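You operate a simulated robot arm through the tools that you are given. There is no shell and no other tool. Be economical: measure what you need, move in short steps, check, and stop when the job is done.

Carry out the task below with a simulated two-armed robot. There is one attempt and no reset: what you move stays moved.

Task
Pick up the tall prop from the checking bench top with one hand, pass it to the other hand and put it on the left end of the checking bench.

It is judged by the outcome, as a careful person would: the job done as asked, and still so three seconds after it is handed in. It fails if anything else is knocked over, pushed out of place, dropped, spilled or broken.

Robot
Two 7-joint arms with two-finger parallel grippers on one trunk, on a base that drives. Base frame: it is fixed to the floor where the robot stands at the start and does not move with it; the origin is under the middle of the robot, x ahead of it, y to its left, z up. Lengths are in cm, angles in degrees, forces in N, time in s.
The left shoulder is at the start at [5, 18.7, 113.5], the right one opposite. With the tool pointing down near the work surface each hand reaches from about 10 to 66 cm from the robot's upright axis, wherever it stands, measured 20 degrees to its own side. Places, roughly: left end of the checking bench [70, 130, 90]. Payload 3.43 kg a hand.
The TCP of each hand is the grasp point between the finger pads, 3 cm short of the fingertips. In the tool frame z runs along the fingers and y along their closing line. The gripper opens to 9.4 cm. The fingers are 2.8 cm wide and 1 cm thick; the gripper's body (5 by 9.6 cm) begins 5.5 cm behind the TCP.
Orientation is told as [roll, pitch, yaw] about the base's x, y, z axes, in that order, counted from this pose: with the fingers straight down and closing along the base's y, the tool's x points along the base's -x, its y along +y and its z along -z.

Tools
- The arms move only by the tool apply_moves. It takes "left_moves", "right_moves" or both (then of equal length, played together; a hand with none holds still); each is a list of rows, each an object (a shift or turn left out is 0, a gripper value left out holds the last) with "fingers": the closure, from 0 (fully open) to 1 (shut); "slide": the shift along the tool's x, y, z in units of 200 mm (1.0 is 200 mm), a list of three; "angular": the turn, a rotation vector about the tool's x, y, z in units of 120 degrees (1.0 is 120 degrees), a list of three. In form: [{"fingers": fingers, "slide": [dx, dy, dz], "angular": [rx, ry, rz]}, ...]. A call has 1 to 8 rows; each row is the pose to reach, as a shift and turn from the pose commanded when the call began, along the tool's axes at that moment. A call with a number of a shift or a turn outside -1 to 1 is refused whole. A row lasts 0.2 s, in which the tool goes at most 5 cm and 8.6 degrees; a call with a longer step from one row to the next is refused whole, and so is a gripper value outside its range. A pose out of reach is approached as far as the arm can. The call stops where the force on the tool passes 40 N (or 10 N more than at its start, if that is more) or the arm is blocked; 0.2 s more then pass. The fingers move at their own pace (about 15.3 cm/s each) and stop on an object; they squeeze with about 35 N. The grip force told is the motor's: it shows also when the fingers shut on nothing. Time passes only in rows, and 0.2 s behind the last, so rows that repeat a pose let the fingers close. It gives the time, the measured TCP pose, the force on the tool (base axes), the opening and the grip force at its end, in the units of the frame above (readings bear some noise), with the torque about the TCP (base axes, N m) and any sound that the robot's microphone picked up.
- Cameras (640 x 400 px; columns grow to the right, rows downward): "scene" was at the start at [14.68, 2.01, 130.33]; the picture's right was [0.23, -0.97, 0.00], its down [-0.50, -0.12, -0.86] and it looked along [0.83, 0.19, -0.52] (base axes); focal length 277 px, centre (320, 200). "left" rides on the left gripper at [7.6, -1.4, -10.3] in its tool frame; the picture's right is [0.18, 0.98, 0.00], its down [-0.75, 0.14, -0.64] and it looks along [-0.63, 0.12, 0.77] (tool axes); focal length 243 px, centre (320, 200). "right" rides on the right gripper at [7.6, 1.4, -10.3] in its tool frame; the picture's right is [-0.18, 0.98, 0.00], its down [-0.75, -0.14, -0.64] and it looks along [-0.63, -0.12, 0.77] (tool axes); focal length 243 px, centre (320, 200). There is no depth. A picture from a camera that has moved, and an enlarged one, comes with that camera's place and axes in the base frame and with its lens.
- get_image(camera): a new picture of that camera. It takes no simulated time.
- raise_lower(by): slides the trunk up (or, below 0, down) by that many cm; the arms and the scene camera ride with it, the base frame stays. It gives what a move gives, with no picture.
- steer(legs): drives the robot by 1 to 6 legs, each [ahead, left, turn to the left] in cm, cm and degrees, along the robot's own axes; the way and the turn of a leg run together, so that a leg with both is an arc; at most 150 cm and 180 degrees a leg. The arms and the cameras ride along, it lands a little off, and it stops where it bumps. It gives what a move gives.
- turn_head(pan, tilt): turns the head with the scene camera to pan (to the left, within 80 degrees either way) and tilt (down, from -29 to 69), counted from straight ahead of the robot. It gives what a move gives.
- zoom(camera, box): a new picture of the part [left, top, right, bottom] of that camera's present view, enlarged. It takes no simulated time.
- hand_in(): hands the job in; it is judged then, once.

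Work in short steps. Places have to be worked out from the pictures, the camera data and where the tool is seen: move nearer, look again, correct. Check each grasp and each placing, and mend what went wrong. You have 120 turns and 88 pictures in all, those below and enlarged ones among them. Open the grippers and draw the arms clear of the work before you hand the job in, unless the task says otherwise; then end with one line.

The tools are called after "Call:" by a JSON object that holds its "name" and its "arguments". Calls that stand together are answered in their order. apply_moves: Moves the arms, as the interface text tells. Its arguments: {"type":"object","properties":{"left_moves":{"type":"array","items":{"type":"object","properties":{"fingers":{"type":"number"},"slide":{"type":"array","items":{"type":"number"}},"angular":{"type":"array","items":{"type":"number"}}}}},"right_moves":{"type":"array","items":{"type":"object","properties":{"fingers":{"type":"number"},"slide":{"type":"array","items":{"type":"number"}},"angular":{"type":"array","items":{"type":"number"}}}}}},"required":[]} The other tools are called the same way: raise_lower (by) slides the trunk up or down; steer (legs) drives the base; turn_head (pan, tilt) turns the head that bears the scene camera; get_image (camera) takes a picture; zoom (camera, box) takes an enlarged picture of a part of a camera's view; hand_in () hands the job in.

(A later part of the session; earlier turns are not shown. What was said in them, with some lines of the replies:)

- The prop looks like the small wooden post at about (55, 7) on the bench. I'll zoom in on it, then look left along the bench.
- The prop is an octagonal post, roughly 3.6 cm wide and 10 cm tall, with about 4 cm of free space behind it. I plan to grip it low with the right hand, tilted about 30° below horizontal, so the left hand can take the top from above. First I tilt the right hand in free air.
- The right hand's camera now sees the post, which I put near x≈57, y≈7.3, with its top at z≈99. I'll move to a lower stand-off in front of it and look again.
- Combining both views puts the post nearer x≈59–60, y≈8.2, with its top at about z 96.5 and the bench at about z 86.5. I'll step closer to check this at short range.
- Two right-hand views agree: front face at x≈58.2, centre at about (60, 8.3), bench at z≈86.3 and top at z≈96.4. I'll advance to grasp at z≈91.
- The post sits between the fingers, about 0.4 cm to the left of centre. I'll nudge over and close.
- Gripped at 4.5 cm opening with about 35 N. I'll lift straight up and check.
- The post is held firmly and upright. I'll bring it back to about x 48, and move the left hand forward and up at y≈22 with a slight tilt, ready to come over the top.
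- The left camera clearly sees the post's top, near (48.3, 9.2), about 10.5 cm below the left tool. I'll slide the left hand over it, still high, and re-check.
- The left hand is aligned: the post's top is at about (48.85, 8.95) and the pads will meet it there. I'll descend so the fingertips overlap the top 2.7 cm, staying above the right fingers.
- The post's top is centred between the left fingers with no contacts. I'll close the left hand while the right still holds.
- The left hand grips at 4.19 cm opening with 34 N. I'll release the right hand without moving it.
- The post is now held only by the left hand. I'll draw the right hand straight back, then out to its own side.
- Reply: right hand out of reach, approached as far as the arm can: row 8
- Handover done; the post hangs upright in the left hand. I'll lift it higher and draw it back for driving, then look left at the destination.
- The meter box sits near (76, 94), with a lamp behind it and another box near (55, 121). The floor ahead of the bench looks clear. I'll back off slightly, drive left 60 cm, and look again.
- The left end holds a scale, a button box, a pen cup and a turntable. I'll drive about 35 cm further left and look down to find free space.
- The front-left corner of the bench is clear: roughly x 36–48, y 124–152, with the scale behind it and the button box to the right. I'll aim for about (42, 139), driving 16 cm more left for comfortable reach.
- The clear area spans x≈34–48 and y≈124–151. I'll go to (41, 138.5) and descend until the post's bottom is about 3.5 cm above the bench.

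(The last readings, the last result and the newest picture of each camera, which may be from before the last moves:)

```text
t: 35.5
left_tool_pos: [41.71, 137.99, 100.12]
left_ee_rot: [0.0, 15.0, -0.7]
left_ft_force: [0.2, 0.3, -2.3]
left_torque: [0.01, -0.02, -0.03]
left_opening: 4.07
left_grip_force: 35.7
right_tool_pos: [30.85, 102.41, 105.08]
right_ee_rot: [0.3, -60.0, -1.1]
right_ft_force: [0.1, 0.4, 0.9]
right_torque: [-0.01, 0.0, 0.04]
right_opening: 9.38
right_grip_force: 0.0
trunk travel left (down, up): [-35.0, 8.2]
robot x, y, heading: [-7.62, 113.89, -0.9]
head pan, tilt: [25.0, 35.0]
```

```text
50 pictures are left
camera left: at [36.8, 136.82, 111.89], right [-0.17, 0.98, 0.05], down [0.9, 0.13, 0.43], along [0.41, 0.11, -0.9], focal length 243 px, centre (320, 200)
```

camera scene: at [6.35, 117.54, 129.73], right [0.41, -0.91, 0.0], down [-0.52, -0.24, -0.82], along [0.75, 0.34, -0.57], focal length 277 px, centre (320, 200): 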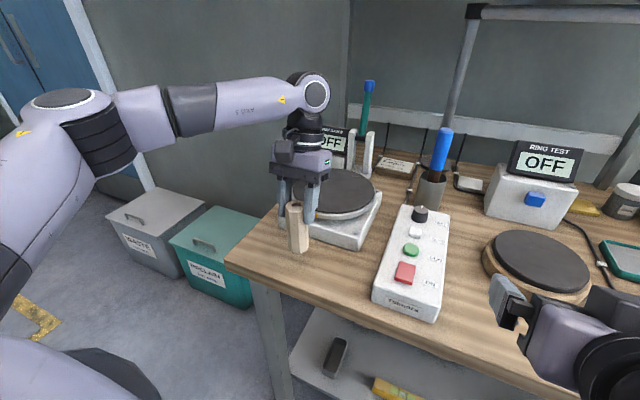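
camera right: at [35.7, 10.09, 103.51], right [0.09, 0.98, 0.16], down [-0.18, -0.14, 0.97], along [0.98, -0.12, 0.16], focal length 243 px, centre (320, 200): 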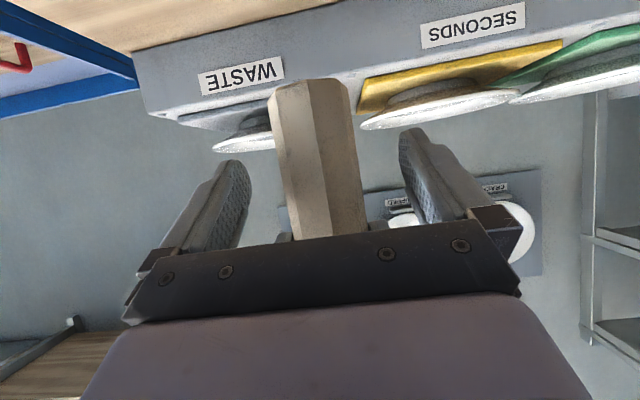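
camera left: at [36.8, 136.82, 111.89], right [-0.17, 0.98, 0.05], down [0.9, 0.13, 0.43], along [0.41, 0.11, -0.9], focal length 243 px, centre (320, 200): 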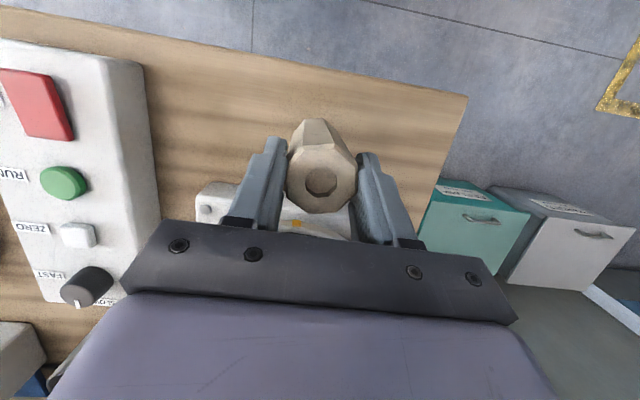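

The position is right, with clearance on all sides. I'll lower by 2.8 cm, then feel for contact in small steps.

Call:
{"name": "apply_moves", "arguments": {"left_moves": [{"slide": [-0.018, 0, 0.0675]}, {"slide": [-0.0363, 0, 0.135]}, {"slide": [-0.0363, 0, 0.135]}]}}

Call:
{"name": "zoom", "arguments": {"camera": "scene", "box": [230, 150, 390, 270]}}

```text
t: 36.3
left_tool_pos: [41.58, 138.14, 97.33]
left_ee_rot: [0.1, 15.0, -0.6]
left_ft_force: [0.1, 0.1, -2.6]
left_torque: [0.0, 0.01, 0.02]
left_opening: 4.1
left_grip_force: 34.7
right_tool_pos: [30.6, 102.5, 104.92]
right_ee_rot: [0.3, -59.9, -1.0]
right_ft_force: [0.7, 0.1, 0.3]
right_torque: [0.01, 0.02, 0.01]
right_opening: 9.39
right_grip_force: 0.1
trunk travel left (down, up): [-35.0, 8.2]
robot x, y, heading: [-7.45, 114.27, -0.7]
head pan, tilt: [25.0, 35.0]
```

```text
3.33 times, centred on (310, 210) of scene
camera zoom: at [6.36, 117.55, 129.73], right [0.41, -0.91, 0.0], down [-0.52, -0.24, -0.82], along [0.75, 0.34, -0.57], focal length 923 px, centre (353, 167)
```

zoom: 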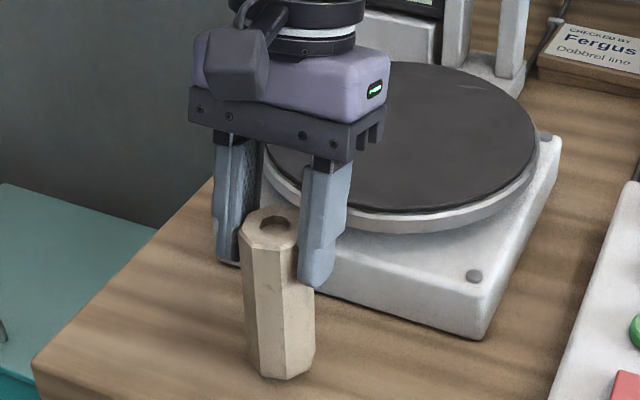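

About 0.9 cm should be left. I'll lower in fine steps.

Call:
{"name": "apply_moves", "arguments": {"left_moves": [{"slide": [-0.004, 0, 0.014]}, {"slide": [-0.007, 0, 0.026]}, {"slide": [-0.0085, 0, 0.032]}, {"slide": [-0.0085, 0, 0.032]}]}}

```text
t: 37.3
left_tool_pos: [41.77, 138.17, 96.71]
left_ee_rot: [-0.1, 15.1, -0.8]
left_ft_force: [-0.6, -0.4, -1.6]
left_torque: [0.02, -0.03, -0.03]
left_opening: 4.09
left_grip_force: 35.1
right_tool_pos: [30.61, 102.36, 104.95]
right_ee_rot: [0.4, -60.0, -1.0]
right_ft_force: [0.4, -0.3, -0.4]
right_torque: [-0.01, -0.01, 0.04]
right_opening: 9.43
right_grip_force: 0.1
trunk travel left (down, up): [-35.0, 8.2]
robot x, y, heading: [-7.96, 114.21, -0.8]
head pan, tilt: [25.0, 35.0]
```

There's no contact yet, so I continue in 1.5 mm steps.

Call:
{"name": "apply_moves", "arguments": {"left_moves": [{"slide": [-0.002, 0, 0.0075]}, {"slide": [-0.004, 0, 0.015]}, {"slide": [-0.004, 0, 0.015]}]}}

Call:
{"name": "zoom", "arguments": {"camera": "scene", "box": [260, 190, 340, 270]}}

```text
t: 38.1
left_tool_pos: [41.71, 138.12, 96.48]
left_ee_rot: [0.0, 14.9, -0.8]
left_ft_force: [1.6, 0.2, 5.6]
left_torque: [0.14, -0.28, 0.0]
left_opening: 4.1
left_grip_force: 34.6
right_tool_pos: [30.58, 102.42, 104.91]
right_ee_rot: [0.3, -60.2, -1.1]
right_ft_force: [-0.2, -0.3, 0.0]
right_torque: [0.0, 0.04, 0.04]
right_opening: 9.39
right_grip_force: 0.0
trunk travel left (down, up): [-35.0, 8.2]
robot x, y, heading: [-7.75, 114.02, -0.6]
head pan, tilt: [25.0, 35.0]
```

```text
5.00 times, centred on (300, 230) of scene
camera zoom: at [6.31, 117.53, 129.75], right [0.41, -0.91, 0.0], down [-0.52, -0.24, -0.82], along [0.75, 0.34, -0.57], focal length 1384 px, centre (420, 50)
```

zoom: 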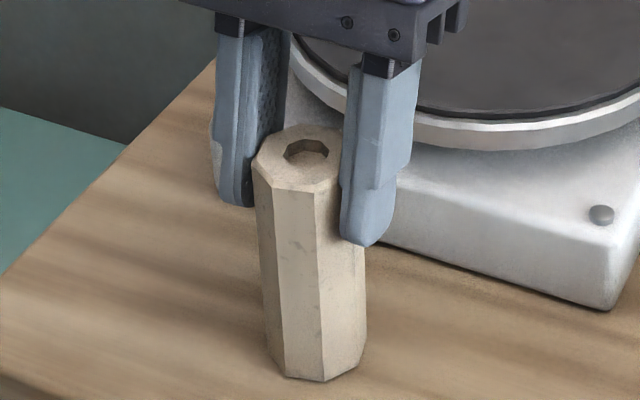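

Contact: about 8 N upward. I'll open the left fingers gradually and hold still.

Call:
{"name": "apply_moves", "arguments": {"left_moves": [{"fingers": 0.52}, {"fingers": 0.45}, {"fingers": 0.3}, {"fingers": 0.1}, {"fingers": 0}, {"fingers": 0}]}}

Call:
{"name": "zoom", "arguments": {"camera": "scene", "box": [230, 150, 390, 270]}}

Call:
{"name": "get_image", "arguments": {"camera": "left"}}

```text
t: 39.5
left_tool_pos: [41.82, 138.14, 96.35]
left_ee_rot: [0.0, 15.0, -0.7]
left_ft_force: [0.5, -0.3, -0.4]
left_torque: [0.04, 0.0, 0.01]
left_opening: 9.39
left_grip_force: 0.0
right_tool_pos: [30.65, 102.4, 104.95]
right_ee_rot: [0.2, -60.0, -1.2]
right_ft_force: [-0.4, 0.1, -1.0]
right_torque: [-0.03, 0.0, -0.06]
right_opening: 9.38
right_grip_force: 0.1
trunk travel left (down, up): [-35.0, 8.2]
robot x, y, heading: [-7.69, 113.92, -0.6]
head pan, tilt: [25.0, 35.0]
```

```text
3.33 times, centred on (310, 210) of scene
camera zoom: at [6.34, 117.54, 129.73], right [0.41, -0.91, 0.0], down [-0.52, -0.24, -0.82], along [0.75, 0.34, -0.57], focal length 923 px, centre (353, 167)
```

zoom: 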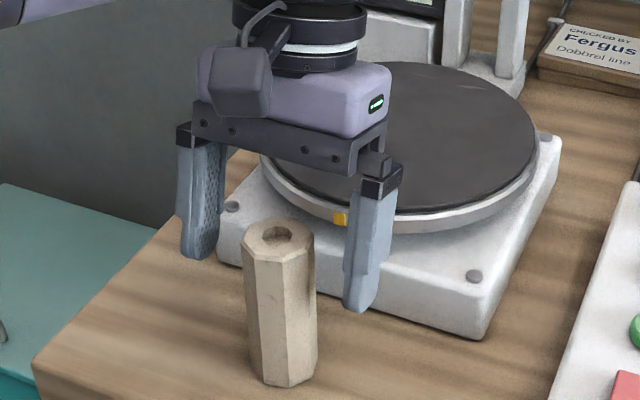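

```text
46 pictures are left
camera left: at [36.99, 136.9, 108.11], right [-0.17, 0.99, 0.05], down [0.9, 0.13, 0.42], along [0.41, 0.11, -0.9], focal length 243 px, centre (320, 200)
```

left: 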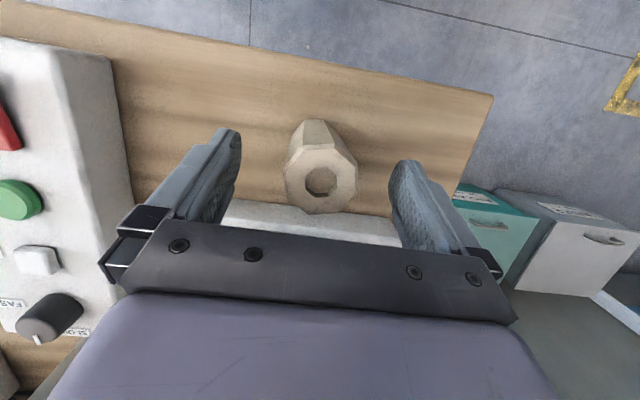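

The post stands upright on its own. I'll raise the left hand straight up, then draw it back.

Call:
{"name": "apply_moves", "arguments": {"left_moves": [{"slide": [0.026, 0, -0.097]}, {"slide": [0.08, 0, -0.29]}, {"slide": [0.13, 0, -0.48]}, {"slide": [0.18, 0, -0.67]}, {"slide": [0.233, 0, -0.87]}, {"slide": [0.43, 0, -0.82]}, {"slide": [0.62, 0, -0.77]}, {"slide": [0.62, 0, -0.77]}]}}

Call:
{"name": "get_image", "arguments": {"camera": "scene"}}

Call:
{"name": "zoom", "arguments": {"camera": "scene", "box": [230, 150, 390, 270]}}

```text
t: 41.3
left_tool_pos: [33.5, 138.3, 114.45]
left_ee_rot: [0.1, 15.0, -0.7]
left_ft_force: [-0.8, -0.8, 0.3]
left_torque: [0.0, -0.03, 0.01]
left_opening: 9.41
left_grip_force: 0.1
right_tool_pos: [30.74, 102.26, 105.04]
right_ee_rot: [0.3, -60.0, -1.1]
right_ft_force: [-0.6, 0.2, 0.2]
right_torque: [0.0, -0.01, -0.01]
right_opening: 9.39
right_grip_force: 0.1
trunk travel left (down, up): [-35.0, 8.2]
robot x, y, heading: [-7.24, 114.03, -0.7]
head pan, tilt: [25.0, 35.0]
```

```text
45 pictures are left
camera scene: at [6.36, 117.54, 129.73], right [0.41, -0.91, 0.0], down [-0.52, -0.24, -0.82], along [0.75, 0.34, -0.57], focal length 277 px, centre (320, 200)
```

scene: 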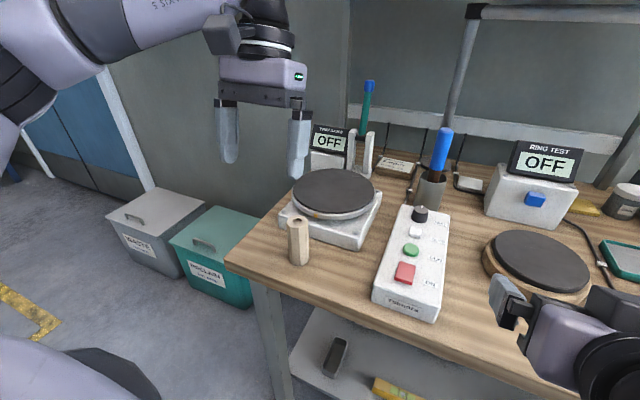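

```text
3.33 times, centred on (310, 210) of scene
camera zoom: at [6.36, 117.54, 129.73], right [0.41, -0.91, 0.0], down [-0.52, -0.24, -0.82], along [0.75, 0.34, -0.57], focal length 923 px, centre (353, 167)
```

zoom: 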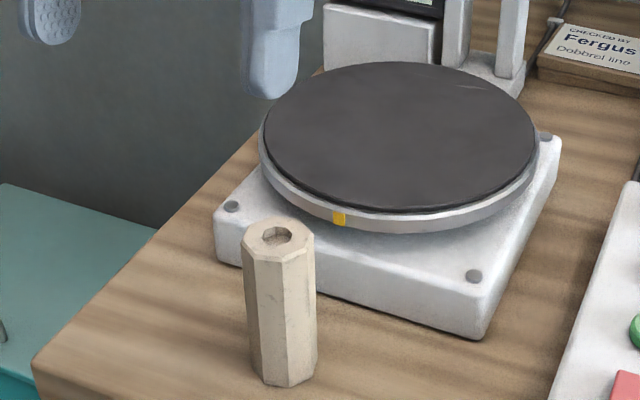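

The post stands upright on the clear front-left corner of the bench, nothing else has moved, and both hands are open and clear. Handing in.

Call:
{"name": "hand_in", "arguments": {}}

```text
The job is handed in.
```

The tall prop was picked up with the right hand, passed to the left, and now stands upright on the front-left corner of the checking bench, with nothing else disturbed.
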